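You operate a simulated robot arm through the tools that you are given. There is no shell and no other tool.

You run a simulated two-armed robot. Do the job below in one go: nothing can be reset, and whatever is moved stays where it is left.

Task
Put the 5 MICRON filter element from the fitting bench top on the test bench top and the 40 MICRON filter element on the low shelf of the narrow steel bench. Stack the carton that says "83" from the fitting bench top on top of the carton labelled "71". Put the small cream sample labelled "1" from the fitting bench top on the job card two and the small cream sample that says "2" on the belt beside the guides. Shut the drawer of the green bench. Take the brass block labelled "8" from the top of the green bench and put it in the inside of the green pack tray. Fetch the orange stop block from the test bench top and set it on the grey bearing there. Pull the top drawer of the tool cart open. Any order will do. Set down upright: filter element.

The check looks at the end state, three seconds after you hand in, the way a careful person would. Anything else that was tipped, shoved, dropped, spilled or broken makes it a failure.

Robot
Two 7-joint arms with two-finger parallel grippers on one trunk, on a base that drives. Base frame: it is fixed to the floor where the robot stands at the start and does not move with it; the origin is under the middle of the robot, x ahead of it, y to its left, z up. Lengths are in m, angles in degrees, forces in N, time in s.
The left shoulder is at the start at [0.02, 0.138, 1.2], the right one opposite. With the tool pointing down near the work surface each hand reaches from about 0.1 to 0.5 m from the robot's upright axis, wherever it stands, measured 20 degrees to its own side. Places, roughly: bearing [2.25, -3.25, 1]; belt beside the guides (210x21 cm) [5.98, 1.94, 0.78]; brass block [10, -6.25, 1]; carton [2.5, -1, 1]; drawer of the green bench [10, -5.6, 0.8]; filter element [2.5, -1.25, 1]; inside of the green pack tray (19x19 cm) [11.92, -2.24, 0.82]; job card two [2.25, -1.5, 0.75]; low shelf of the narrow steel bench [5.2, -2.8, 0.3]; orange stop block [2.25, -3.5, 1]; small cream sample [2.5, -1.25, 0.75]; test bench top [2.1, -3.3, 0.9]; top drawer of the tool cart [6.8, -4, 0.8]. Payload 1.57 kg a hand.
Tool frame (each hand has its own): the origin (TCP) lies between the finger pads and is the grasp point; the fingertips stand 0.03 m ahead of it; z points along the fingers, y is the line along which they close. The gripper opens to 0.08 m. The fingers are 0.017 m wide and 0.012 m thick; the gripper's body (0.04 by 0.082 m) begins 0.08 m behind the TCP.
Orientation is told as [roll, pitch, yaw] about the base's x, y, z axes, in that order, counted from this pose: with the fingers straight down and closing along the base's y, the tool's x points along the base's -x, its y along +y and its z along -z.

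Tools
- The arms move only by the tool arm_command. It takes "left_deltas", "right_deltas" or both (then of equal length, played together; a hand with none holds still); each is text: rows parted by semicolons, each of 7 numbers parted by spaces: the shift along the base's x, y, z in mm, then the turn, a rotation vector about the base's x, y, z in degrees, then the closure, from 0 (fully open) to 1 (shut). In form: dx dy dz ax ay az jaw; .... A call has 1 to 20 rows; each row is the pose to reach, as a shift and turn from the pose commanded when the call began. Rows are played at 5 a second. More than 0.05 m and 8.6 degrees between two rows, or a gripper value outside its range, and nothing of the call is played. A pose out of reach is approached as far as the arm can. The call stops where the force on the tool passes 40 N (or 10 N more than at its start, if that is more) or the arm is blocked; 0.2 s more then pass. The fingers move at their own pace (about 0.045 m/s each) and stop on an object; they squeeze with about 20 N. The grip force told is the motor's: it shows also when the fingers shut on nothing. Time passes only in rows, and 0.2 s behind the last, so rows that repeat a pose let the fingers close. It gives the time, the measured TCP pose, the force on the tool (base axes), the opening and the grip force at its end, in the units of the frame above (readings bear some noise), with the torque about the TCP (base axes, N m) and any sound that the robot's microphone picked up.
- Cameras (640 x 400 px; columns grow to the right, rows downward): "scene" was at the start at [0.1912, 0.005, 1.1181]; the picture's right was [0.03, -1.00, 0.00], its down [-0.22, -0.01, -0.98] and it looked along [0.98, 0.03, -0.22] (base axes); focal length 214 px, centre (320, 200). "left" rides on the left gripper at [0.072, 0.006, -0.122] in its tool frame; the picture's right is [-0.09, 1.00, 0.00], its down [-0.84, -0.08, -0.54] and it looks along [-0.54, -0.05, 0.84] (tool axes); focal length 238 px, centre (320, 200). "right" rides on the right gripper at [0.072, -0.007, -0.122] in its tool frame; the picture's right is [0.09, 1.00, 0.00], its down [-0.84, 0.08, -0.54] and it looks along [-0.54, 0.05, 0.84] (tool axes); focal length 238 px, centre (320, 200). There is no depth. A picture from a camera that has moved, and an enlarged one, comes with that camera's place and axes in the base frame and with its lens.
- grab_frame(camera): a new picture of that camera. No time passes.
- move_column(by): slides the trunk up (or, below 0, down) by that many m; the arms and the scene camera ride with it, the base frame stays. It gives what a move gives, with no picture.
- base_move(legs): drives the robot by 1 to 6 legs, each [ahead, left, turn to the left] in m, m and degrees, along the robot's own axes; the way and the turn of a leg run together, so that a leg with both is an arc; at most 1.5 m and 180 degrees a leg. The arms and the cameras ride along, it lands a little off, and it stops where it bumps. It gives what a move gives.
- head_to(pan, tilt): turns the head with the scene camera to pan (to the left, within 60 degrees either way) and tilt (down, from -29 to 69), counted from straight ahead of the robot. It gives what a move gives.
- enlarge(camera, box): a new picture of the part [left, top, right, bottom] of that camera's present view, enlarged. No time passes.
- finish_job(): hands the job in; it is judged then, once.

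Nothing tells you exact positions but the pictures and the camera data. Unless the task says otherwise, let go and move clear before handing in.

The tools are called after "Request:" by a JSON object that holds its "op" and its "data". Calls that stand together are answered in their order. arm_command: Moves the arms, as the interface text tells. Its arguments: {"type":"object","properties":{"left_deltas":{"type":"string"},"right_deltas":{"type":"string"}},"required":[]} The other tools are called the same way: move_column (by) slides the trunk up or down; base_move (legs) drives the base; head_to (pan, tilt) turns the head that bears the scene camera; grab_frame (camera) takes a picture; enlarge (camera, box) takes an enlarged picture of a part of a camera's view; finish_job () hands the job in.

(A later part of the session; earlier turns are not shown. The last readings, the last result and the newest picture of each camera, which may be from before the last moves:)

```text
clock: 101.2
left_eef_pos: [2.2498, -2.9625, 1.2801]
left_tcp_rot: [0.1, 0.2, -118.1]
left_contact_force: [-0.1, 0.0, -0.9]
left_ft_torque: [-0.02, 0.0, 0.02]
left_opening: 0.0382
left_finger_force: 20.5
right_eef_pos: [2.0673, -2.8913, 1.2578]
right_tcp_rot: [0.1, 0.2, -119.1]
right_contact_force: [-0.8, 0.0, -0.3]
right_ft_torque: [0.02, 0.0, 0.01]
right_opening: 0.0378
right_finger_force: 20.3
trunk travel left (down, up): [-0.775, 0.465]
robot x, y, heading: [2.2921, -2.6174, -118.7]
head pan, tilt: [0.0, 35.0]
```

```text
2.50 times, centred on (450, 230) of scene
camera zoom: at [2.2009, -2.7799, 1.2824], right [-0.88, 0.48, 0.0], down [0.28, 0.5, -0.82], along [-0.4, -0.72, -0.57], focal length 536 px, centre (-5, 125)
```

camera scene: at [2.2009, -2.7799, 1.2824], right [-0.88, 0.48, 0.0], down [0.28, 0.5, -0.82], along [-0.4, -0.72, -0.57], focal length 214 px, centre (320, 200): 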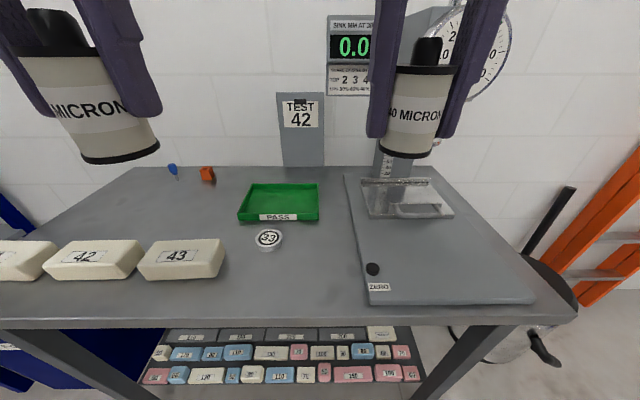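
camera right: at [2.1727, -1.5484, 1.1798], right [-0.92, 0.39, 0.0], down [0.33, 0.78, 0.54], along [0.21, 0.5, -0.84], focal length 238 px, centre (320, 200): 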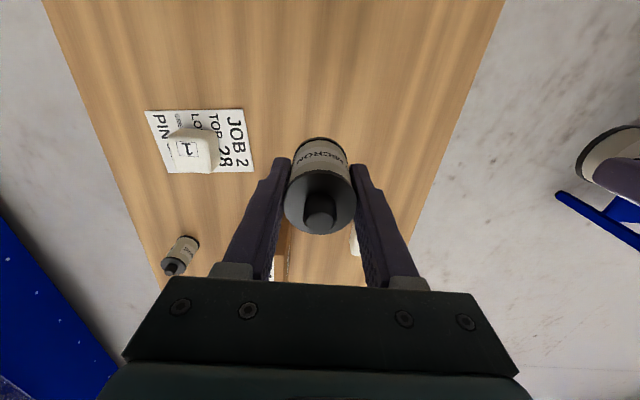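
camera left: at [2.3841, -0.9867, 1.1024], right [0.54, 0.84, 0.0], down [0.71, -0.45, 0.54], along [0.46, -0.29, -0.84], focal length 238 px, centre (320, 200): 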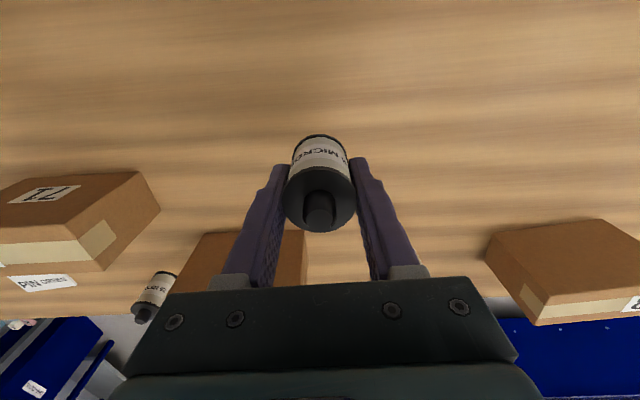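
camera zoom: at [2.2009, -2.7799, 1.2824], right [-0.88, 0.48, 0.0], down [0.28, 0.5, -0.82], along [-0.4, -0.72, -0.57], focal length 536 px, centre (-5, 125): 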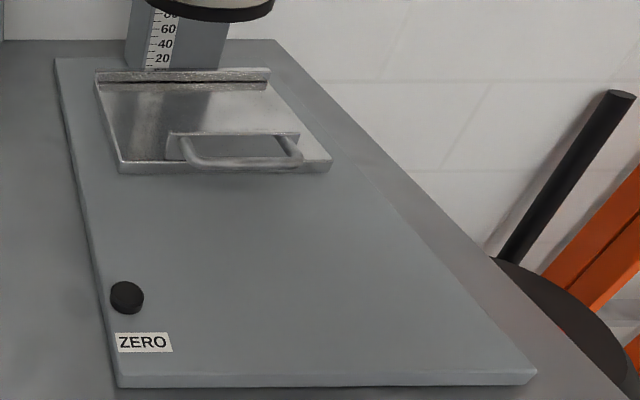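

The bearing ("33") is about 0.18 m in from the front edge, the orange block about 0.5 m in near the back. I look at the bench's left end to see whether I can get closer to the block from there.

Request:
{"op": "head_to", "data": {"pan": 45, "tilt": 35}}

Request:
{"op": "grab_frame", "data": {"camera": "scene"}}

Request:
{"op": "head_to", "data": {"pan": 0, "tilt": 62}}

Request:
{"op": "grab_frame", "data": {"camera": "scene"}}

```text
clock: 102.3
left_eef_pos: [2.2495, -2.9613, 1.2786]
left_tcp_rot: [0.1, 0.0, -118.2]
left_contact_force: [0.4, 0.4, -0.9]
left_ft_torque: [-0.03, 0.01, 0.01]
left_opening: 0.0379
left_finger_force: 19.8
right_eef_pos: [2.0669, -2.8914, 1.2575]
right_tcp_rot: [0.2, 0.1, -119.0]
right_contact_force: [-0.5, 0.1, 0.5]
right_ft_torque: [0.01, 0.0, -0.01]
right_opening: 0.038
right_finger_force: 19.6
trunk travel left (down, up): [-0.775, 0.465]
robot x, y, heading: [2.2957, -2.6168, -118.8]
head pan, tilt: [45.0, 35.0]
```

```text
taken
camera scene: at [2.2678, -2.7874, 1.2824], right [-0.96, -0.28, 0.0], down [-0.16, 0.55, -0.82], along [0.23, -0.79, -0.57], focal length 214 px, centre (320, 200)
```

scene: 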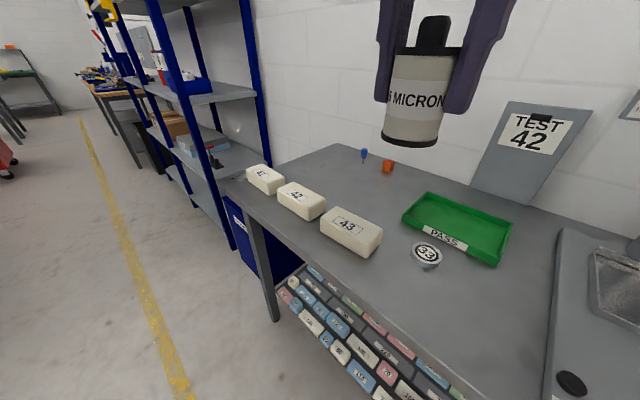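

```text
clock: 103.4
left_eef_pos: [2.2504, -2.9638, 1.2795]
left_tcp_rot: [0.1, 0.0, -118.1]
left_contact_force: [-0.1, 0.2, -0.9]
left_ft_torque: [0.0, 0.01, 0.01]
left_opening: 0.0381
left_finger_force: 20.8
right_eef_pos: [2.0657, -2.8917, 1.2576]
right_tcp_rot: [0.1, 0.2, -119.0]
right_contact_force: [0.5, 0.0, 0.0]
right_ft_torque: [0.0, 0.01, -0.04]
right_opening: 0.0378
right_finger_force: 20.5
trunk travel left (down, up): [-0.775, 0.465]
robot x, y, heading: [2.298, -2.6171, -118.8]
head pan, tilt: [0.0, 62.0]
```

```text
taken
camera scene: at [2.2124, -2.7591, 1.2458], right [-0.88, 0.48, 0.0], down [0.43, 0.77, -0.47], along [-0.23, -0.41, -0.88], focal length 214 px, centre (320, 200)
```

scene: 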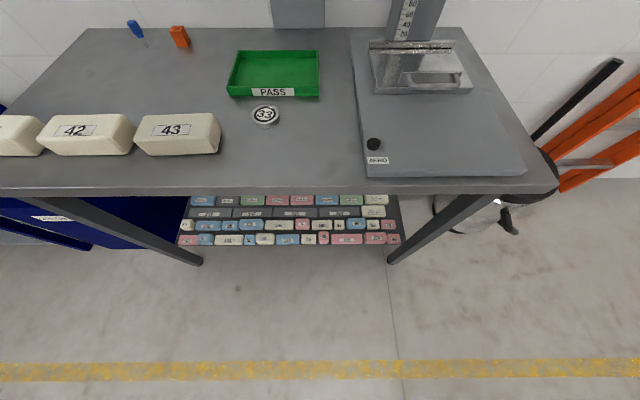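

The left end is walled in by a bin and shelving, so the block must be taken from the front with a tilted tool. First I set down the 5 MICRON in the clear space between the gauge plate and the bearing; I drive to there.

Request:
{"op": "base_move", "data": {"legs": [[0, -0.12, 0], [0.15, 0, 0]]}}

Request:
{"op": "move_column", "data": {"by": -0.15}}

Request:
{"op": "head_to", "data": {"pan": 0, "tilt": 50}}

Request:
{"op": "grab_frame", "data": {"camera": "scene"}}

Request:
{"op": "grab_frame", "data": {"camera": "left"}}

```text
clock: 105.6
left_eef_pos: [2.0721, -3.0346, 1.2794]
left_tcp_rot: [0.0, 0.1, -118.1]
left_contact_force: [0.0, -0.1, -0.5]
left_ft_torque: [0.0, 0.0, 0.0]
left_opening: 0.0378
left_finger_force: 20.3
right_eef_pos: [1.889, -2.9633, 1.2576]
right_tcp_rot: [0.1, 0.2, -119.1]
right_contact_force: [0.2, -0.4, -0.4]
right_ft_torque: [-0.01, 0.0, -0.01]
right_opening: 0.0381
right_finger_force: 20.2
trunk travel left (down, up): [-0.775, 0.465]
robot x, y, heading: [2.1168, -2.6911, -119.1]
head pan, tilt: [0.0, 62.0]
```

```text
clock: 107.4
left_eef_pos: [2.0725, -3.0352, 1.129]
left_tcp_rot: [0.1, 0.1, -118.1]
left_contact_force: [-0.2, 0.4, -0.2]
left_ft_torque: [0.03, -0.02, 0.02]
left_opening: 0.0379
left_finger_force: 19.9
right_eef_pos: [1.8908, -2.9649, 1.1076]
right_tcp_rot: [0.0, 0.2, -119.2]
right_contact_force: [0.9, 0.2, -0.3]
right_ft_torque: [0.0, 0.02, -0.02]
right_opening: 0.0381
right_finger_force: 20.2
trunk travel left (down, up): [-0.625, 0.615]
robot x, y, heading: [2.1175, -2.6939, -118.9]
head pan, tilt: [0.0, 62.0]
```

```text
clock: 108.1
left_eef_pos: [2.0721, -3.0356, 1.1292]
left_tcp_rot: [0.1, 0.1, -118.1]
left_contact_force: [-0.4, 0.4, 0.3]
left_ft_torque: [-0.03, -0.02, -0.01]
left_opening: 0.0378
left_finger_force: 19.9
right_eef_pos: [1.8893, -2.9644, 1.1078]
right_tcp_rot: [0.0, 0.2, -119.1]
right_contact_force: [-0.4, 0.2, -0.1]
right_ft_torque: [-0.01, 0.0, 0.02]
right_opening: 0.0379
right_finger_force: 20.0
trunk travel left (down, up): [-0.625, 0.615]
robot x, y, heading: [2.1159, -2.6901, -119.1]
head pan, tilt: [0.0, 50.0]
```

```text
taken
camera scene: at [2.0293, -2.8427, 1.1106], right [-0.88, 0.48, 0.0], down [0.37, 0.67, -0.64], along [-0.31, -0.56, -0.77], focal length 214 px, centre (320, 200)
```

scene: 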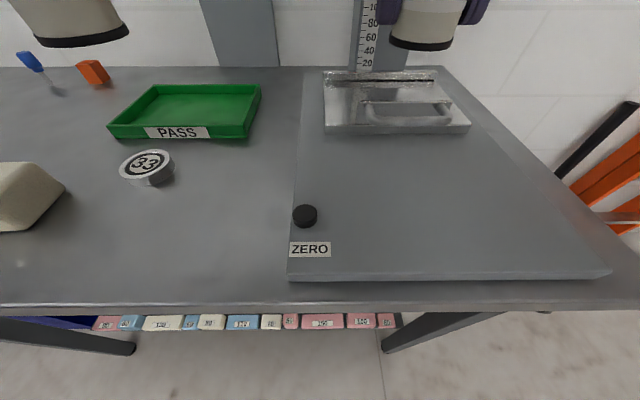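

```text
taken
camera left: at [2.1125, -2.9756, 1.2515], right [0.83, -0.55, 0.0], down [-0.46, -0.7, 0.54], along [-0.3, -0.45, -0.84], focal length 238 px, centre (320, 200)
```

left: 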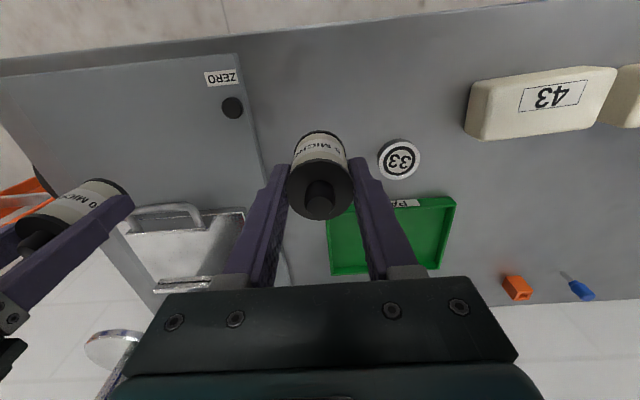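

The bearing is confirmed at about (2.133,-3.17). I lower the 5 MICRON at about (2.03,-3.08), first to just above the surface.

Request:
{"op": "arm_command", "data": {"left_deltas": "-14 -15 -20 0 0 0 1; -28 -30 -50 0 0 0 1; -42 -45 -90 0 0 0 1; -42 -45 -135 0 0 0 1; -42 -45 -175 0 0 0 1; -42 -45 -197 0 0 0 1; -42 -45 -197 0 0 0 1"}}

Request:
{"op": "grab_frame", "data": {"camera": "scene"}}

Request:
{"op": "grab_frame", "data": {"camera": "left"}}

```text
clock: 109.7
left_eef_pos: [2.0288, -3.0824, 0.9342]
left_tcp_rot: [0.0, -0.3, -118.3]
left_contact_force: [-1.9, -3.0, 16.8]
left_ft_torque: [-0.01, 0.04, 0.02]
left_opening: 0.0381
left_finger_force: 20.0
right_eef_pos: [1.8888, -2.9655, 1.1093]
right_tcp_rot: [0.2, 0.0, -119.1]
right_contact_force: [-0.5, -0.9, 0.1]
right_ft_torque: [-0.01, -0.01, -0.01]
right_opening: 0.0377
right_finger_force: 20.1
trunk travel left (down, up): [-0.625, 0.615]
robot x, y, heading: [2.1183, -2.6911, -118.9]
head pan, tilt: [0.0, 50.0]
```

```text
taken
camera scene: at [2.0285, -2.8442, 1.1111], right [-0.88, 0.48, 0.0], down [0.37, 0.67, -0.64], along [-0.31, -0.56, -0.76], focal length 214 px, centre (320, 200)
```

scene: 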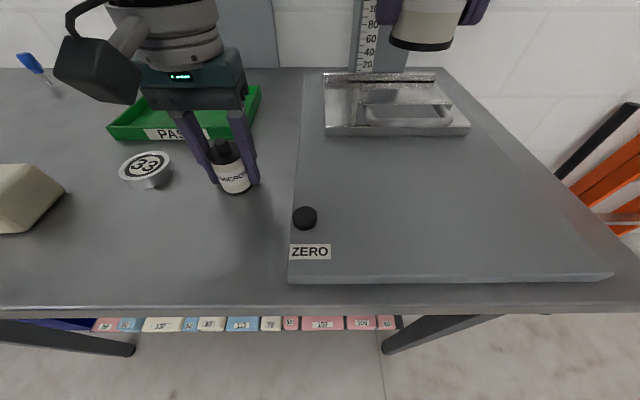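

```text
taken
camera left: at [2.0689, -3.0229, 1.0557], right [0.83, -0.55, 0.0], down [-0.46, -0.7, 0.54], along [-0.3, -0.45, -0.84], focal length 238 px, centre (320, 200)
```

left: 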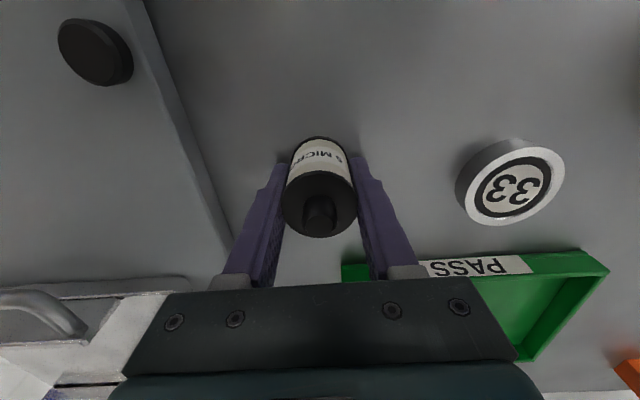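

It touches down at TCP 0.934 (bench top ≈0.896). I ease off 1 mm, release, and rise straight up.

Request:
{"op": "arm_command", "data": {"left_deltas": "0 0 1.5 0 0 0 1; 0 0 1.5 0 0 0 0.7; 0 0 1.5 0 0 0 0.3; 0 0 1.5 0 0 0 0; 0 0 1.5 0 0 0 0; 0 0 30 0 0 0 0; 0 0 70 0 0 0 0; 0 0 115 0 0 0 0; 0 0 150 0 0 0 0"}}

Request:
{"op": "grab_frame", "data": {"camera": "scene"}}

```text
clock: 111.7
left_eef_pos: [2.03, -3.0796, 1.0843]
left_tcp_rot: [0.1, 0.1, -118.1]
left_contact_force: [-0.1, 0.6, -0.6]
left_ft_torque: [-0.02, -0.01, 0.05]
left_opening: 0.0802
left_finger_force: 0.0
right_eef_pos: [1.889, -2.9654, 1.1075]
right_tcp_rot: [0.0, 0.1, -119.0]
right_contact_force: [0.0, -0.3, -0.2]
right_ft_torque: [0.02, 0.03, 0.0]
right_opening: 0.038
right_finger_force: 20.1
trunk travel left (down, up): [-0.625, 0.615]
robot x, y, heading: [2.1151, -2.6917, -118.8]
head pan, tilt: [0.0, 50.0]
```

```text
taken
camera scene: at [2.0292, -2.8429, 1.1106], right [-0.88, 0.48, 0.0], down [0.37, 0.67, -0.64], along [-0.31, -0.56, -0.77], focal length 214 px, centre (320, 200)
```

scene: 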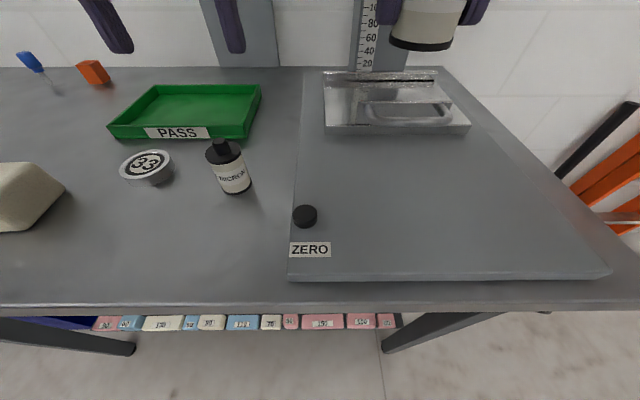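

The 5 MICRON stands upright on the test bench. Now I strafe left to line up the left arm with the orange block.

Request:
{"op": "base_move", "data": {"legs": [[0, 0.38, 0]]}}

Request:
{"op": "grab_frame", "data": {"camera": "scene"}}

Request:
{"op": "grab_frame", "data": {"camera": "left"}}

```text
clock: 114.1
left_eef_pos: [2.3594, -3.2615, 1.0824]
left_tcp_rot: [0.1, 0.1, -118.0]
left_contact_force: [0.1, 0.4, 0.0]
left_ft_torque: [0.0, 0.02, 0.02]
left_opening: 0.0799
left_finger_force: 0.1
right_eef_pos: [2.2191, -3.1456, 1.1074]
right_tcp_rot: [0.0, 0.2, -118.9]
right_contact_force: [0.4, 0.0, 0.3]
right_ft_torque: [-0.02, -0.03, -0.01]
right_opening: 0.0381
right_finger_force: 19.6
trunk travel left (down, up): [-0.625, 0.615]
robot x, y, heading: [2.4459, -2.8724, -118.9]
head pan, tilt: [0.0, 50.0]
```

```text
taken
camera scene: at [2.3584, -3.0239, 1.1107], right [-0.88, 0.48, 0.0], down [0.37, 0.67, -0.64], along [-0.31, -0.56, -0.77], focal length 214 px, centre (320, 200)
```

scene: 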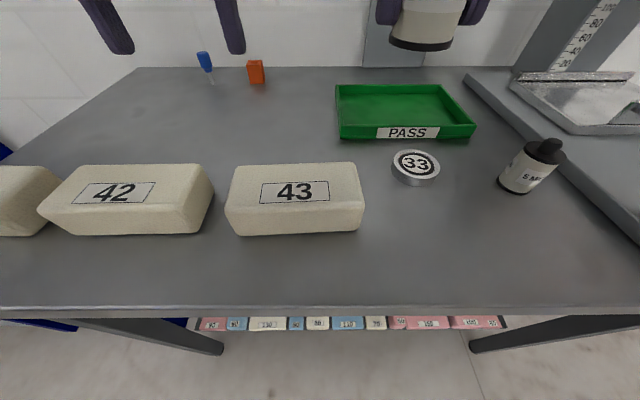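

```text
taken
camera left: at [2.4, -3.2019, 1.2049], right [0.84, -0.55, 0.0], down [-0.46, -0.7, 0.54], along [-0.3, -0.45, -0.84], focal length 238 px, centre (320, 200)
```

left: 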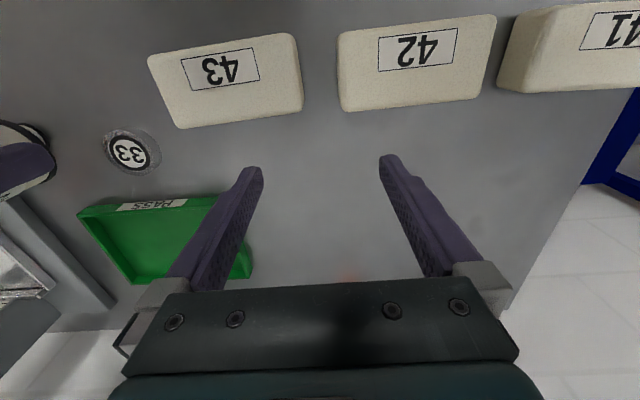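

The block lines up with the left shoulder. I creep forward in small steps.

Request:
{"op": "base_move", "data": {"legs": [[0.04, 0, 0]]}}

Request:
{"op": "base_move", "data": {"legs": [[0.03, 0, 0]]}}

Request:
{"op": "enlarge", "data": {"camera": "scene", "box": [180, 40, 340, 140]}}

```text
clock: 115.0
left_eef_pos: [2.3414, -3.2963, 1.0834]
left_tcp_rot: [0.2, 0.1, -118.1]
left_contact_force: [-0.7, 0.5, -0.4]
left_ft_torque: [0.0, -0.01, -0.01]
left_opening: 0.0798
left_finger_force: 0.0
right_eef_pos: [2.2003, -3.1804, 1.109]
right_tcp_rot: [0.0, 0.2, -119.0]
right_contact_force: [0.0, 1.0, 0.0]
right_ft_torque: [0.0, 0.04, -0.02]
right_opening: 0.0381
right_finger_force: 19.8
trunk travel left (down, up): [-0.625, 0.615]
robot x, y, heading: [2.4241, -2.9048, -118.6]
head pan, tilt: [0.0, 50.0]
```

```text
clock: 115.8
left_eef_pos: [2.3266, -3.3236, 1.0826]
left_tcp_rot: [0.1, 0.2, -117.9]
left_contact_force: [0.2, -0.1, 0.2]
left_ft_torque: [0.01, -0.03, 0.01]
left_opening: 0.0801
left_finger_force: 0.1
right_eef_pos: [2.1866, -3.2071, 1.1078]
right_tcp_rot: [0.0, 0.3, -118.9]
right_contact_force: [0.0, -0.8, 0.0]
right_ft_torque: [0.03, 0.06, 0.01]
right_opening: 0.0379
right_finger_force: 19.9
trunk travel left (down, up): [-0.625, 0.615]
robot x, y, heading: [2.4136, -2.9326, -118.9]
head pan, tilt: [0.0, 50.0]
```

```text
4.00 times, centred on (260, 90) of scene
camera zoom: at [2.3246, -3.0854, 1.1107], right [-0.88, 0.48, 0.0], down [0.37, 0.67, -0.64], along [-0.31, -0.56, -0.77], focal length 858 px, centre (560, 640)
```

zoom: 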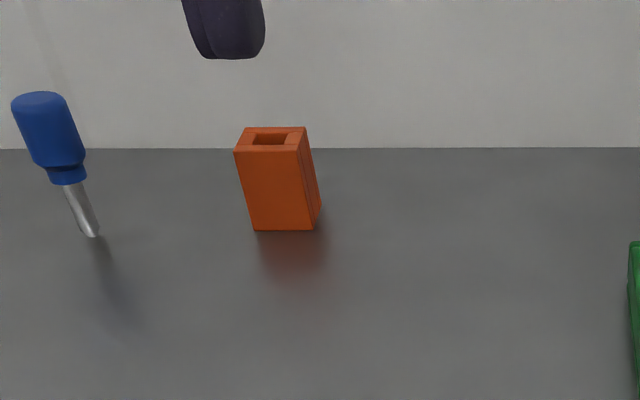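

Still no bump at ≈0.154 m. The block is about 32 mm wide, 42 mm tall, its front face at (2.231,-3.564). One more small creep so the tilted reach suffices.

Request:
{"op": "base_move", "data": {"legs": [[0.03, 0, 0]]}}

Request:
{"op": "grab_frame", "data": {"camera": "scene"}}

```text
clock: 116.7
left_eef_pos: [2.3121, -3.3484, 1.0828]
left_tcp_rot: [0.2, 0.1, -117.9]
left_contact_force: [-0.6, -0.1, 0.5]
left_ft_torque: [0.03, -0.02, 0.03]
left_opening: 0.08
left_finger_force: 0.0
right_eef_pos: [2.1705, -3.2337, 1.1084]
right_tcp_rot: [0.0, 0.2, -118.9]
right_contact_force: [0.1, -0.4, -0.5]
right_ft_torque: [0.03, -0.01, -0.04]
right_opening: 0.0377
right_finger_force: 19.7
trunk travel left (down, up): [-0.625, 0.615]
robot x, y, heading: [2.4006, -2.9596, -118.8]
head pan, tilt: [0.0, 50.0]
```

```text
taken
camera scene: at [2.3102, -3.1117, 1.1107], right [-0.88, 0.48, 0.0], down [0.37, 0.67, -0.64], along [-0.31, -0.56, -0.77], focal length 214 px, centre (320, 200)
```

scene: 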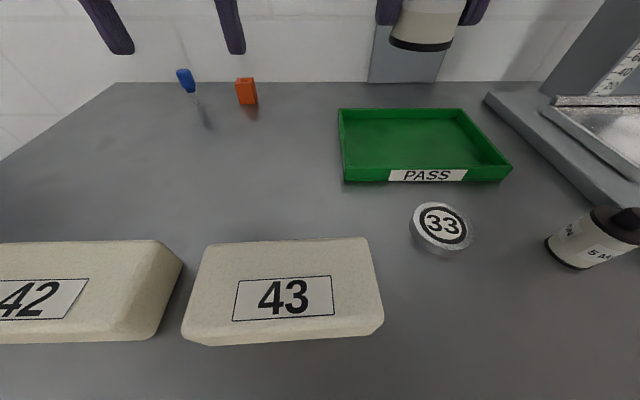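

At 0.125 m still no bump. I lower the trunk 8 cm, then tilt the left hand 60° forward while extending toward the block.

Request:
{"op": "move_column", "data": {"by": -0.08}}

Request:
{"op": "arm_command", "data": {"left_deltas": "-5.5 -17.8 -3 -5.85 3.21 0 0; -11 -35.6 -6 -11.7 6.42 0 0; -16.7 -53.3 -9 -17.5 9.63 0 0; -22 -71 -12 -23.4 12.84 0 0; -28 -89 -15 -29.2 16.05 0 0; -33 -107 -20 -35.1 19.27 0 0; -39 -124 -27 -40.9 22.48 0 0; -44 -142 -36 -46.8 25.7 0 0; -50 -160 -45 -52.6 28.9 0 0; -50 -160 -45 -52.6 28.9 0 0"}}

Request:
{"op": "grab_frame", "data": {"camera": "left"}}

Request:
{"op": "grab_frame", "data": {"camera": "scene"}}

```text
clock: 117.8
left_eef_pos: [2.3131, -3.3479, 1.0013]
left_tcp_rot: [0.2, 0.0, -118.0]
left_contact_force: [0.5, 0.3, -0.3]
left_ft_torque: [-0.03, -0.03, 0.0]
left_opening: 0.0801
left_finger_force: 0.1
right_eef_pos: [2.1694, -3.2339, 1.0281]
right_tcp_rot: [-0.1, 0.2, -118.9]
right_contact_force: [-0.8, 0.5, -0.5]
right_ft_torque: [-0.03, 0.02, 0.06]
right_opening: 0.0379
right_finger_force: 20.2
trunk travel left (down, up): [-0.545, 0.695]
robot x, y, heading: [2.3958, -2.9587, -118.8]
head pan, tilt: [0.0, 50.0]
```

```text
clock: 120.0
left_eef_pos: [2.2628, -3.5082, 0.9584]
left_tcp_rot: [-1.4, -60.0, -117.1]
left_contact_force: [0.4, -0.8, 0.9]
left_ft_torque: [0.02, -0.03, 0.0]
left_opening: 0.08
left_finger_force: 0.0
right_eef_pos: [2.1718, -3.2331, 1.0277]
right_tcp_rot: [0.0, 0.3, -118.9]
right_contact_force: [0.0, -0.2, 0.0]
right_ft_torque: [-0.01, 0.02, 0.0]
right_opening: 0.0382
right_finger_force: 19.6
trunk travel left (down, up): [-0.545, 0.695]
robot x, y, heading: [2.3994, -2.9547, -118.7]
head pan, tilt: [0.0, 50.0]
```

```text
taken
camera left: at [2.3356, -3.3884, 0.9566], right [0.86, -0.51, 0.07], down [-0.03, 0.08, 1.0], along [-0.52, -0.86, 0.05], focal length 238 px, centre (320, 200)
```

left: 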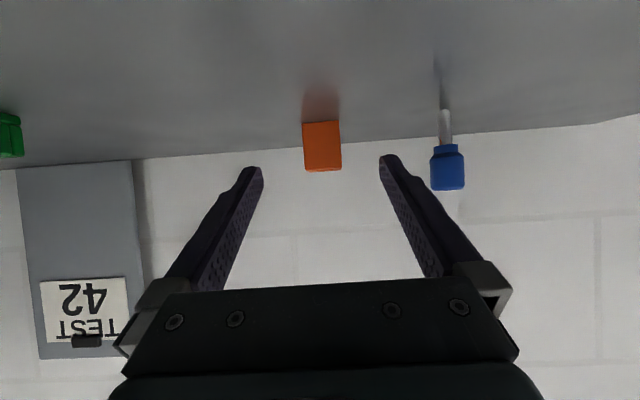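

```text
taken
camera scene: at [2.3103, -3.1117, 1.0307], right [-0.88, 0.48, 0.0], down [0.37, 0.67, -0.64], along [-0.31, -0.56, -0.77], focal length 214 px, centre (320, 200)
```

scene: 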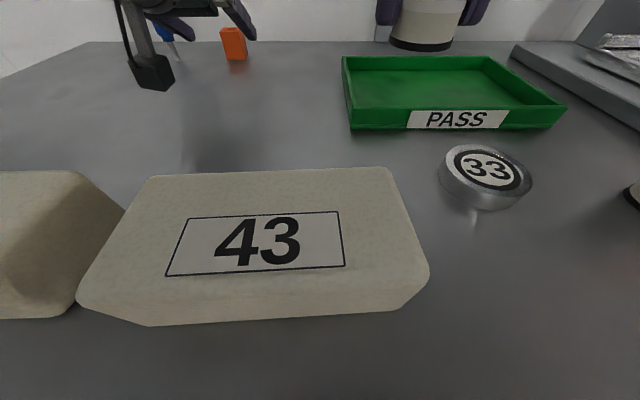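

The block is centred in the wrist view. I advance along the tool axis to straddle it.

Request:
{"op": "arm_command", "data": {"left_deltas": "-10 -18 -11 0 0 0 0; -20 -37 -23 0 0 0 0; -32 -58 -35 0 0 0 0; -32 -58 -35 0 0 0 0"}}

Request:
{"op": "grab_frame", "data": {"camera": "left"}}

Request:
{"op": "enlarge", "data": {"camera": "scene", "box": [160, 0, 320, 100]}}

```text
clock: 121.0
left_eef_pos: [2.2301, -3.567, 0.9232]
left_tcp_rot: [-1.3, -59.9, -117.1]
left_contact_force: [0.0, 0.1, -0.4]
left_ft_torque: [-0.01, 0.0, 0.02]
left_opening: 0.08
left_finger_force: 0.2
right_eef_pos: [2.1721, -3.2335, 1.0278]
right_tcp_rot: [0.0, 0.2, -118.9]
right_contact_force: [-0.3, 0.6, 0.6]
right_ft_torque: [-0.01, 0.0, 0.0]
right_opening: 0.038
right_finger_force: 20.4
trunk travel left (down, up): [-0.545, 0.695]
robot x, y, heading: [2.3987, -2.9638, -118.9]
head pan, tilt: [0.0, 50.0]
```

```text
taken
camera left: at [2.3032, -3.4462, 0.9219], right [0.86, -0.51, 0.07], down [-0.03, 0.08, 1.0], along [-0.52, -0.85, 0.05], focal length 238 px, centre (320, 200)
```

left: 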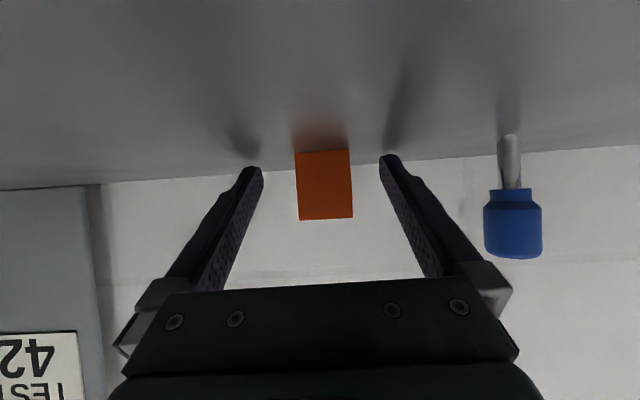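

```text
4.00 times, centred on (240, 50) of scene
camera zoom: at [2.3103, -3.1116, 1.0307], right [-0.88, 0.48, 0.0], down [0.37, 0.67, -0.64], along [-0.31, -0.56, -0.77], focal length 858 px, centre (640, 800)
```

zoom: 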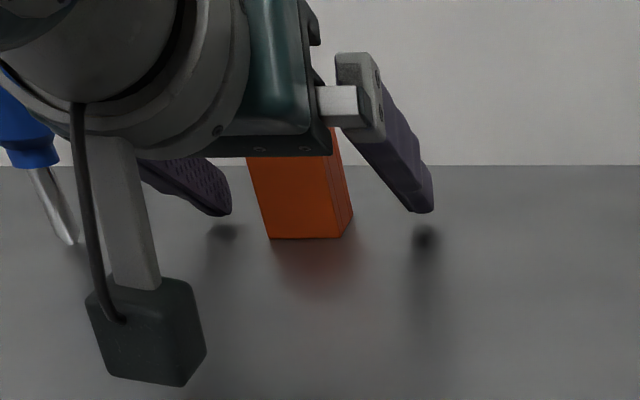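

The front face is just ahead of the TCP; I advance 9 mm more and close.

Request:
{"op": "arm_command", "data": {"left_deltas": "-4.3 -7.9 -1 0 0 0 0; -4.3 -7.9 -1 0 0 0 0.4; -4.3 -7.9 -1 0 0 0 0.7; -4.3 -7.9 -1 0 0 0 1; -4.3 -7.9 -1 0 0 0 1; -4.3 -7.9 -1 0 0 0 1; -4.3 -7.9 -1 0 0 0 1"}}

Request:
{"op": "grab_frame", "data": {"camera": "left"}}

```text
clock: 122.6
left_eef_pos: [2.2241, -3.5751, 0.923]
left_tcp_rot: [-1.4, -60.0, -117.2]
left_contact_force: [-1.0, -0.1, 5.7]
left_ft_torque: [-0.15, -0.05, -0.08]
left_opening: 0.0315
left_finger_force: 20.2
right_eef_pos: [2.1714, -3.2336, 1.0279]
right_tcp_rot: [-0.1, 0.0, -118.9]
right_contact_force: [-1.4, 0.3, -0.6]
right_ft_torque: [0.04, 0.0, 0.0]
right_opening: 0.0378
right_finger_force: 19.8
trunk travel left (down, up): [-0.545, 0.695]
robot x, y, heading: [2.3988, -2.9588, -118.9]
head pan, tilt: [0.0, 50.0]
```

```text
taken
camera left: at [2.2979, -3.4543, 0.9213], right [0.85, -0.51, 0.07], down [-0.03, 0.08, 1.0], along [-0.52, -0.85, 0.05], focal length 238 px, centre (320, 200)
```

left: 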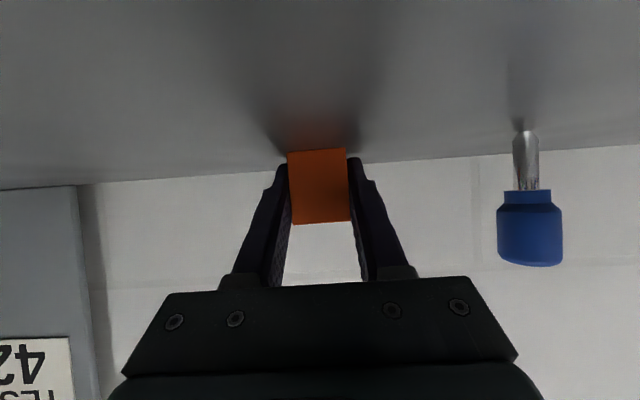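

Gripped (31.5 mm). I lift it 10 cm and draw it back a little.

Request:
{"op": "arm_command", "data": {"left_deltas": "0 0 10 0 0 0 1; 0 0 40 0 0 0 1; 5 9 75 0 0 0 1; 15 27 100 0 0 0 1; 30 55 110 0 0 0 1; 45 82 115 0 0 0 1; 45 82 115 0 0 0 1"}}

Request:
{"op": "base_move", "data": {"legs": [[-0.2, 0, 0], [0, -0.27, 0]]}}

Request:
{"op": "grab_frame", "data": {"camera": "left"}}

Request:
{"op": "grab_frame", "data": {"camera": "scene"}}

```text
clock: 124.2
left_eef_pos: [2.2706, -3.4926, 1.0371]
left_tcp_rot: [-1.2, -59.7, -117.2]
left_contact_force: [-0.2, 0.3, -0.7]
left_ft_torque: [0.02, 0.03, -0.01]
left_opening: 0.0316
left_finger_force: 19.8
right_eef_pos: [2.1713, -3.233, 1.028]
right_tcp_rot: [0.1, 0.2, -118.9]
right_contact_force: [1.1, -0.6, -0.5]
right_ft_torque: [0.02, 0.01, -0.01]
right_opening: 0.0381
right_finger_force: 19.9
trunk travel left (down, up): [-0.545, 0.695]
robot x, y, heading: [2.395, -2.9586, -118.7]
head pan, tilt: [0.0, 50.0]
```

```text
clock: 127.3
left_eef_pos: [2.1296, -3.1888, 1.0361]
left_tcp_rot: [-1.2, -60.0, -117.1]
left_contact_force: [0.0, 0.3, -0.3]
left_ft_torque: [0.03, 0.03, -0.01]
left_opening: 0.0313
left_finger_force: 20.1
right_eef_pos: [2.0293, -2.9292, 1.0278]
right_tcp_rot: [0.0, 0.1, -118.8]
right_contact_force: [0.4, -0.3, -0.3]
right_ft_torque: [0.0, 0.0, 0.03]
right_opening: 0.0377
right_finger_force: 20.3
trunk travel left (down, up): [-0.545, 0.695]
robot x, y, heading: [2.2542, -2.6529, -118.4]
head pan, tilt: [0.0, 50.0]
```

```text
taken
camera left: at [2.2027, -3.0681, 1.0354], right [0.86, -0.51, 0.07], down [-0.04, 0.07, 1.0], along [-0.52, -0.86, 0.05], focal length 238 px, centre (320, 200)
```

left: 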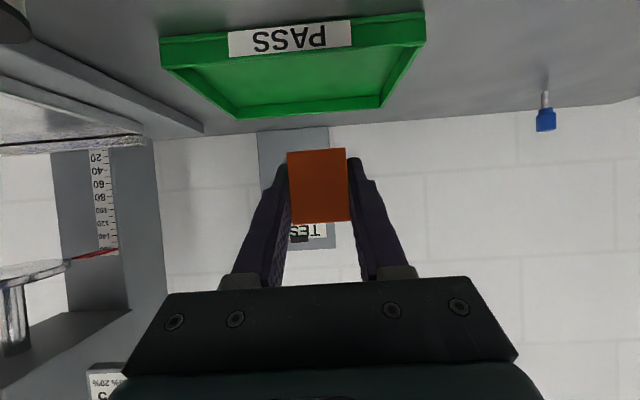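

```text
taken
camera scene: at [2.1686, -2.8076, 1.0307], right [-0.88, 0.48, 0.0], down [0.37, 0.67, -0.64], along [-0.31, -0.56, -0.77], focal length 214 px, centre (320, 200)
```

scene: 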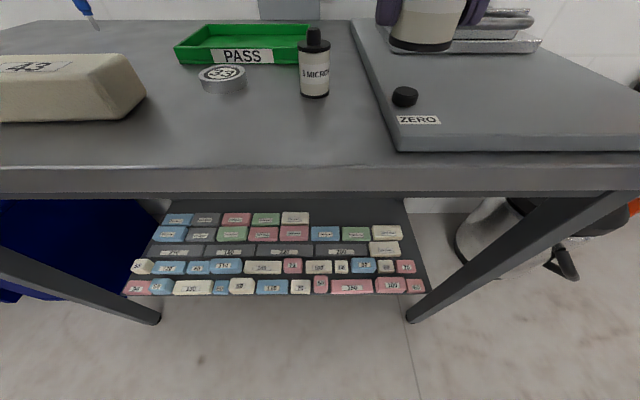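

The bearing is at about (2.130,-3.162), nearly beneath the held block. I check its height closely before lowering.

Request:
{"op": "enlarge", "data": {"camera": "scene", "box": [180, 50, 260, 110]}}

Request:
{"op": "arm_command", "data": {"left_deltas": "0 13 -15 0 0 0 1; 0.5 27 -40 0 0 0 1; 0.5 27 -70 0 0 0 1; 0.5 27 -80 0 0 0 1; 0.5 27 -80 0 0 0 1"}}

Request:
{"op": "enlarge", "data": {"camera": "scene", "box": [160, 20, 280, 110]}}

Request:
{"op": "grab_frame", "data": {"camera": "left"}}

```text
6.67 times, centred on (220, 80) of scene
camera zoom: at [2.1686, -2.8076, 1.0307], right [-0.88, 0.48, 0.0], down [0.37, 0.67, -0.64], along [-0.31, -0.56, -0.77], focal length 1430 px, centre (987, 1000)
```

zoom: 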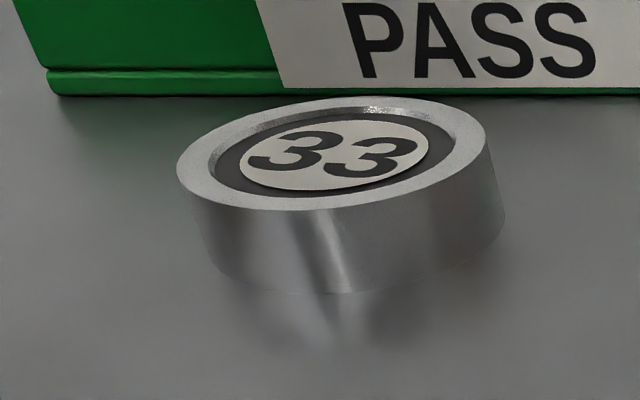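

```text
clock: 128.5
left_eef_pos: [2.129, -3.1633, 0.9565]
left_tcp_rot: [-1.2, -60.0, -117.2]
left_contact_force: [0.0, 0.4, -0.6]
left_ft_torque: [-0.03, 0.0, 0.05]
left_opening: 0.0313
left_finger_force: 19.7
right_eef_pos: [2.0299, -2.93, 1.0274]
right_tcp_rot: [0.0, 0.2, -118.9]
right_contact_force: [0.0, -0.3, -0.7]
right_ft_torque: [0.03, 0.01, 0.02]
right_opening: 0.0377
right_finger_force: 20.1
trunk travel left (down, up): [-0.545, 0.695]
robot x, y, heading: [2.2568, -2.6552, -118.5]
head pan, tilt: [0.0, 50.0]
```

```text
4.44 times, centred on (220, 65) of scene
camera zoom: at [2.1688, -2.8077, 1.0307], right [-0.88, 0.48, 0.0], down [0.37, 0.67, -0.64], along [-0.31, -0.56, -0.77], focal length 953 px, centre (764, 800)
```

zoom: 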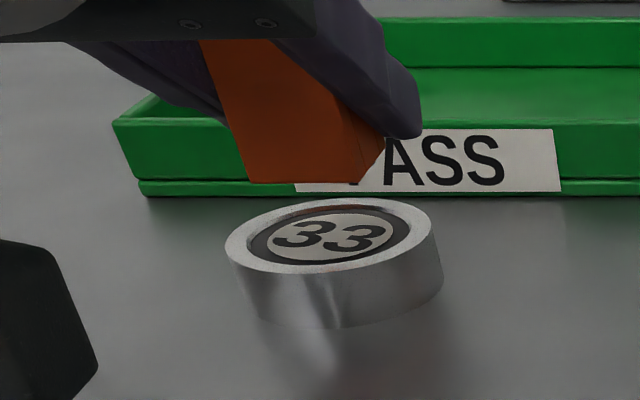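

```text
taken
camera left: at [2.2035, -3.0412, 0.9552], right [0.86, -0.51, 0.07], down [-0.04, 0.07, 1.0], along [-0.52, -0.86, 0.05], focal length 238 px, centre (320, 200)
```

left: 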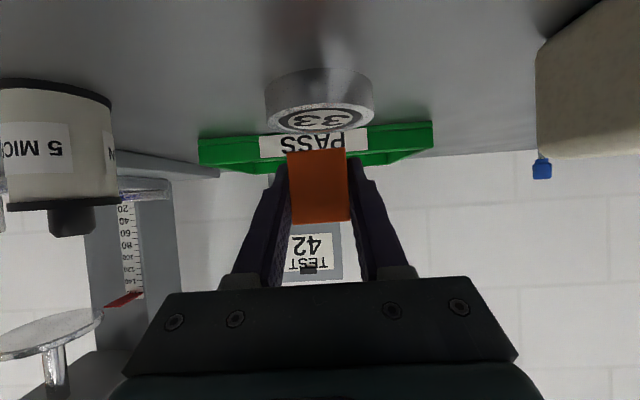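

Lateral and depth alignment match. I lower gently toward contact.

Request:
{"op": "arm_command", "data": {"left_deltas": "0 0 -5 0 0 0 1; 0 0 -9 0 0 0 1; 0 0 -11 0 0 0 1; 0 0 -11 0 0 0 1"}}

Request:
{"op": "grab_frame", "data": {"camera": "left"}}

```text
clock: 129.5
left_eef_pos: [2.1299, -3.1627, 0.945]
left_tcp_rot: [-1.3, -59.9, -117.2]
left_contact_force: [-0.4, 0.9, 0.1]
left_ft_torque: [-0.02, -0.01, -0.01]
left_opening: 0.0313
left_finger_force: 20.3
right_eef_pos: [2.0289, -2.9298, 1.0273]
right_tcp_rot: [0.0, 0.2, -118.9]
right_contact_force: [0.3, 0.0, -0.5]
right_ft_torque: [-0.01, -0.02, 0.0]
right_opening: 0.0381
right_finger_force: 19.7
trunk travel left (down, up): [-0.545, 0.695]
robot x, y, heading: [2.2585, -2.6547, -118.7]
head pan, tilt: [0.0, 50.0]
```

```text
taken
camera left: at [2.2034, -3.0415, 0.9442], right [0.86, -0.51, 0.07], down [-0.04, 0.07, 1.0], along [-0.52, -0.86, 0.05], focal length 238 px, centre (320, 200)
```

left: 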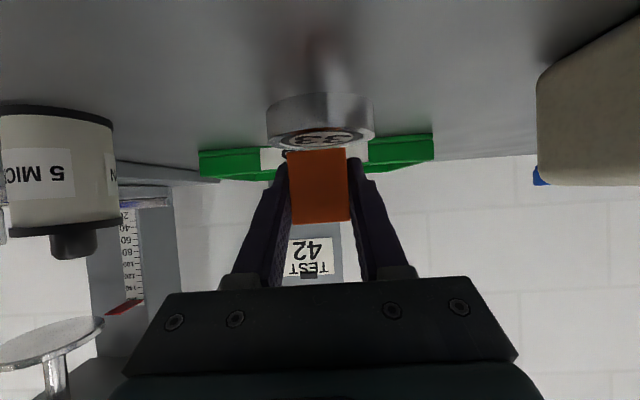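

Request:
{"op": "arm_command", "data": {"left_deltas": "0 0 -2 0 0 0 1; 0 0 -4 0 0 0 1; 0 0 -4 0 0 0 1"}}

Request:
{"op": "enlarge", "data": {"camera": "left", "box": [240, 80, 400, 230]}}

```text
clock: 130.3
left_eef_pos: [2.1298, -3.1618, 0.942]
left_tcp_rot: [-1.4, -59.9, -117.1]
left_contact_force: [0.1, -0.7, -0.2]
left_ft_torque: [0.0, 0.02, -0.03]
left_opening: 0.0314
left_finger_force: 20.5
right_eef_pos: [2.0299, -2.93, 1.0278]
right_tcp_rot: [0.1, 0.2, -118.9]
right_contact_force: [0.7, -0.2, 0.5]
right_ft_torque: [-0.01, 0.01, 0.0]
right_opening: 0.0379
right_finger_force: 19.8
trunk travel left (down, up): [-0.545, 0.695]
robot x, y, heading: [2.2541, -2.6558, -118.5]
head pan, tilt: [0.0, 50.0]
```

```text
2.67 times, centred on (320, 155) of left
camera zoom: at [2.2034, -3.0413, 0.9402], right [0.86, -0.51, 0.07], down [-0.03, 0.07, 1.0], along [-0.52, -0.86, 0.05], focal length 636 px, centre (320, 320)
```

zoom: 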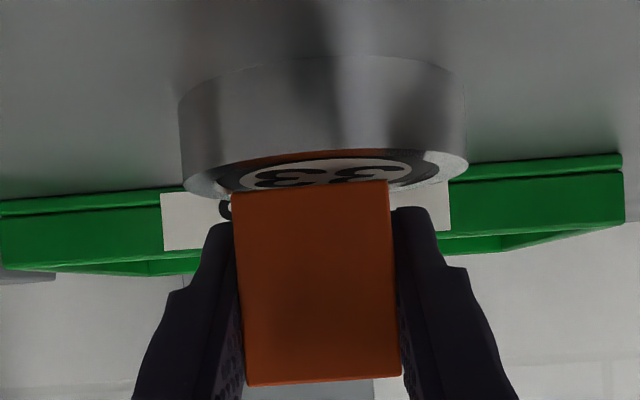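

Gap is still about 4–5 mm. I continue down gently.

Request:
{"op": "arm_command", "data": {"left_deltas": "0 0 -2 0 0 0 1; 0 0 -3.5 0 0 0 1; 0 0 -3.5 0 0 0 1"}}

Request:
{"op": "enlarge", "data": {"camera": "left", "box": [240, 80, 400, 230]}}

```text
clock: 131.1
left_eef_pos: [2.1301, -3.1611, 0.9392]
left_tcp_rot: [-1.2, -59.9, -117.2]
left_contact_force: [0.8, 1.9, 2.7]
left_ft_torque: [-0.03, -0.03, 0.02]
left_opening: 0.0314
left_finger_force: 20.0
right_eef_pos: [2.0302, -2.9284, 1.0275]
right_tcp_rot: [0.0, 0.2, -118.9]
right_contact_force: [-1.2, -0.5, -0.6]
right_ft_torque: [0.01, 0.02, -0.01]
right_opening: 0.0378
right_finger_force: 19.7
trunk travel left (down, up): [-0.545, 0.695]
robot x, y, heading: [2.2548, -2.6532, -118.6]
head pan, tilt: [0.0, 50.0]
```

```text
2.67 times, centred on (320, 155) of left
camera zoom: at [2.2033, -3.0414, 0.9373], right [0.86, -0.51, 0.07], down [-0.04, 0.08, 1.0], along [-0.52, -0.86, 0.05], focal length 636 px, centre (320, 320)
```

zoom: 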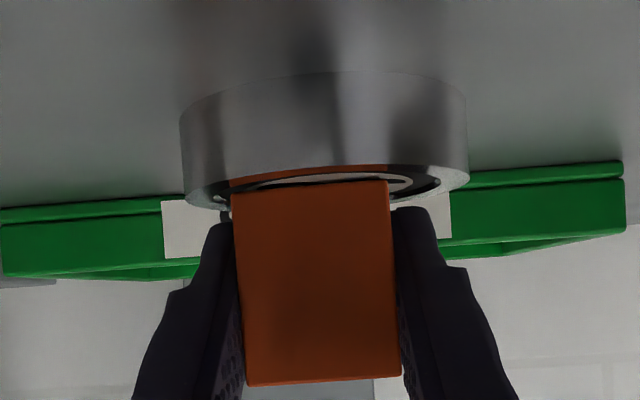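

Contact is felt (about 3 N). I press 0.8 mm more, release, and draw back along the tool axis.

Request:
{"op": "arm_command", "data": {"left_deltas": "0 0 -0.8 0 0 0 1; 0 0 -0.8 0 0 0 0.9; 0 0 -0.8 0 0 0 0.6; 0 0 -0.8 0 0 0 0.3; 0 0 -0.8 0 0 0 0.3"}}

Request:
{"op": "grab_frame", "data": {"camera": "left"}}

```text
clock: 132.3
left_eef_pos: [2.1283, -3.1618, 0.9394]
left_tcp_rot: [-1.3, -60.0, -117.1]
left_contact_force: [-3.3, 1.0, 9.2]
left_ft_torque: [-0.19, -0.07, -0.08]
left_opening: 0.053
left_finger_force: 0.0
right_eef_pos: [2.0302, -2.93, 1.0278]
right_tcp_rot: [0.0, 0.2, -119.0]
right_contact_force: [0.1, 0.1, -0.7]
right_ft_torque: [0.0, 0.02, -0.01]
right_opening: 0.0381
right_finger_force: 19.9
trunk travel left (down, up): [-0.545, 0.695]
robot x, y, heading: [2.2559, -2.652, -118.4]
head pan, tilt: [0.0, 50.0]
```

```text
taken
camera left: at [2.2023, -3.0419, 0.937], right [0.86, -0.51, 0.07], down [-0.03, 0.08, 1.0], along [-0.52, -0.86, 0.05], focal length 238 px, centre (320, 200)
```

left: 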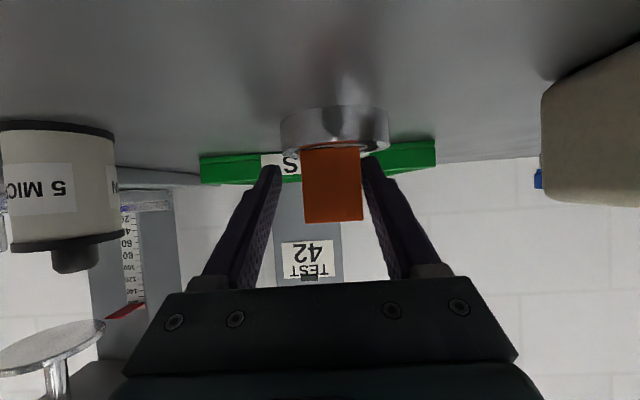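

The fingertips are grazing the bearing's rim while opening. I lift 5 mm first, then open further and withdraw backward-up.

Request:
{"op": "arm_command", "data": {"left_deltas": "0 0 3 0 0 0 0.3; 0 0 6 0 0 0 0.3; -1 0 6 0 0 0 0.2; 0 0 6 0 0 0 0; 0 0 6 0 0 0 0; 0 0 6 0 0 0 0"}}

Request:
{"op": "grab_frame", "data": {"camera": "left"}}

```text
clock: 133.7
left_eef_pos: [2.1295, -3.1624, 0.9435]
left_tcp_rot: [-1.3, -60.0, -117.2]
left_contact_force: [0.1, 0.2, -0.5]
left_ft_torque: [0.01, -0.02, 0.02]
left_opening: 0.08
left_finger_force: 0.1
right_eef_pos: [2.0286, -2.9299, 1.0272]
right_tcp_rot: [-0.1, 0.3, -118.9]
right_contact_force: [0.7, 0.1, -0.3]
right_ft_torque: [-0.03, 0.02, -0.03]
right_opening: 0.0382
right_finger_force: 19.9
trunk travel left (down, up): [-0.545, 0.695]
robot x, y, heading: [2.2563, -2.6601, -118.6]
head pan, tilt: [0.0, 50.0]
```

```text
taken
camera left: at [2.2032, -3.0414, 0.9421], right [0.86, -0.51, 0.07], down [-0.04, 0.07, 1.0], along [-0.52, -0.86, 0.05], focal length 238 px, centre (320, 200)
```

left: 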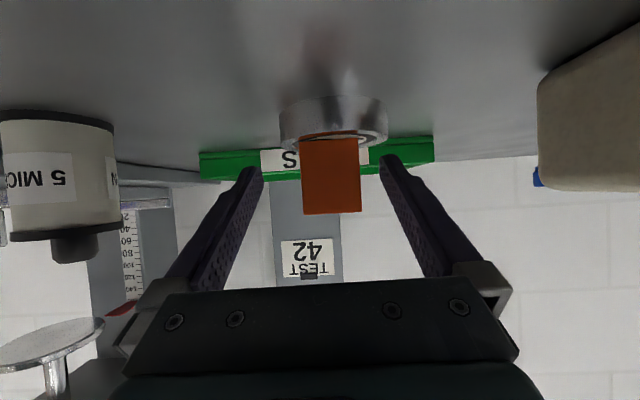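

The block rests on the bearing. I withdraw and straighten the hand.

Request:
{"op": "arm_command", "data": {"left_deltas": "10 17 6 0 0 0 0; 20 35 12 0 0 0 0; 29 53 25 6 -3.3 0 0; 39 70 45 12 -6.6 0 0; 45 82 65 18 -9.9 0 0; 48 87 85 24 -13.2 0 0; 48 87 105 30 -16.5 0 0; 48 87 120 36 -19.8 0 0; 48 87 130 42 -23.1 0 0; 48 87 130 48 -26.4 0 0; 48 87 130 52.6 -28.9 0 0"}}

Request:
{"op": "enlarge", "data": {"camera": "scene", "box": [160, 0, 360, 140]}}

```text
clock: 136.1
left_eef_pos: [2.1479, -3.1016, 1.0628]
left_tcp_rot: [1.1, 2.4, -120.0]
left_contact_force: [0.3, -0.6, -0.8]
left_ft_torque: [-0.02, -0.01, 0.0]
left_opening: 0.0801
left_finger_force: 0.1
left hand out of reach, approached as far as the arm can: row 6, 7, 8, 9, 10, 11
right_eef_pos: [2.0292, -2.9298, 1.0271]
right_tcp_rot: [0.0, 0.1, -118.9]
right_contact_force: [0.2, 0.2, 0.5]
right_ft_torque: [-0.03, 0.01, -0.02]
right_opening: 0.0377
right_finger_force: 19.8
trunk travel left (down, up): [-0.545, 0.695]
robot x, y, heading: [2.2548, -2.6544, -118.7]
head pan, tilt: [0.0, 50.0]
```

```text
2.86 times, centred on (260, 70) of scene
camera zoom: at [2.1686, -2.8074, 1.0306], right [-0.88, 0.48, 0.0], down [0.37, 0.67, -0.64], along [-0.31, -0.56, -0.77], focal length 613 px, centre (491, 571)
```

zoom: 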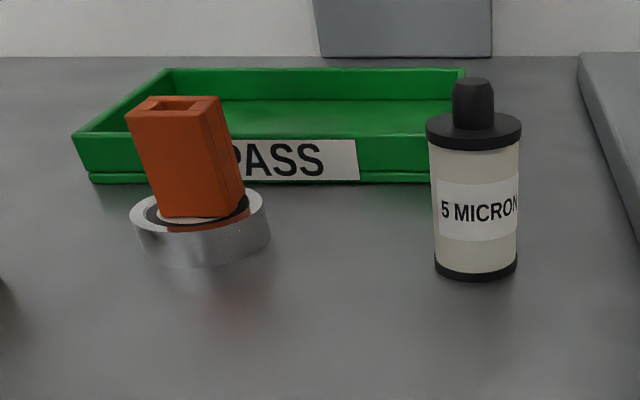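

The stop block sits on the bearing and the 5 MICRON stands clear. With the left hand free I now go round to the back of the fitting bench for carton 83 (and later sample 2).

Request:
{"op": "base_move", "data": {"legs": [[-0.35, 0, 0], [0, 0, -89], [-0.45, 0, 0], [0, -1.1, 0]]}}

Request:
{"op": "head_to", "data": {"pan": 0, "tilt": 35}}

Request:
{"op": "grab_frame", "data": {"camera": "scene"}}

```text
clock: 149.8
left_eef_pos: [2.891, -1.502, 1.0519]
left_tcp_rot: [0.2, 4.0, 151.6]
left_contact_force: [0.0, -0.3, 1.1]
left_ft_torque: [0.02, -0.01, 0.01]
left_opening: 0.0799
left_finger_force: 0.0
right_eef_pos: [3.0677, -1.372, 1.0269]
right_tcp_rot: [0.0, 0.2, 151.3]
right_contact_force: [0.7, -0.2, 0.2]
right_ft_torque: [-0.02, 0.01, 0.02]
right_opening: 0.038
right_finger_force: 20.0
trunk travel left (down, up): [-0.545, 0.695]
robot x, y, heading: [3.3436, -1.5997, 151.3]
head pan, tilt: [0.0, 50.0]
```

```text
clock: 150.5
left_eef_pos: [2.8916, -1.5016, 1.0526]
left_tcp_rot: [0.3, 4.1, 151.7]
left_contact_force: [0.0, 0.5, 0.5]
left_ft_torque: [0.02, 0.03, -0.04]
left_opening: 0.0797
left_finger_force: 0.1
right_eef_pos: [3.068, -1.3723, 1.0285]
right_tcp_rot: [0.0, 0.2, 151.4]
right_contact_force: [0.5, 0.1, -0.2]
right_ft_torque: [0.0, 0.0, 0.0]
right_opening: 0.0378
right_finger_force: 20.2
trunk travel left (down, up): [-0.545, 0.695]
robot x, y, heading: [3.3443, -1.5981, 151.5]
head pan, tilt: [0.0, 35.0]
```

```text
taken
camera scene: at [3.1761, -1.5055, 1.0523], right [0.48, 0.88, 0.0], down [0.5, -0.27, -0.82], along [-0.72, 0.39, -0.57], focal length 214 px, centre (320, 200)
```

scene: 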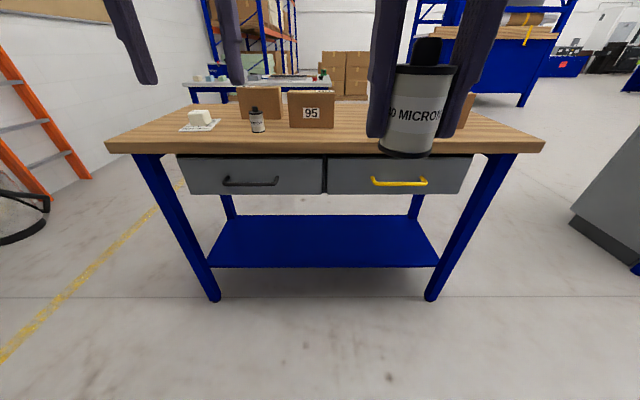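

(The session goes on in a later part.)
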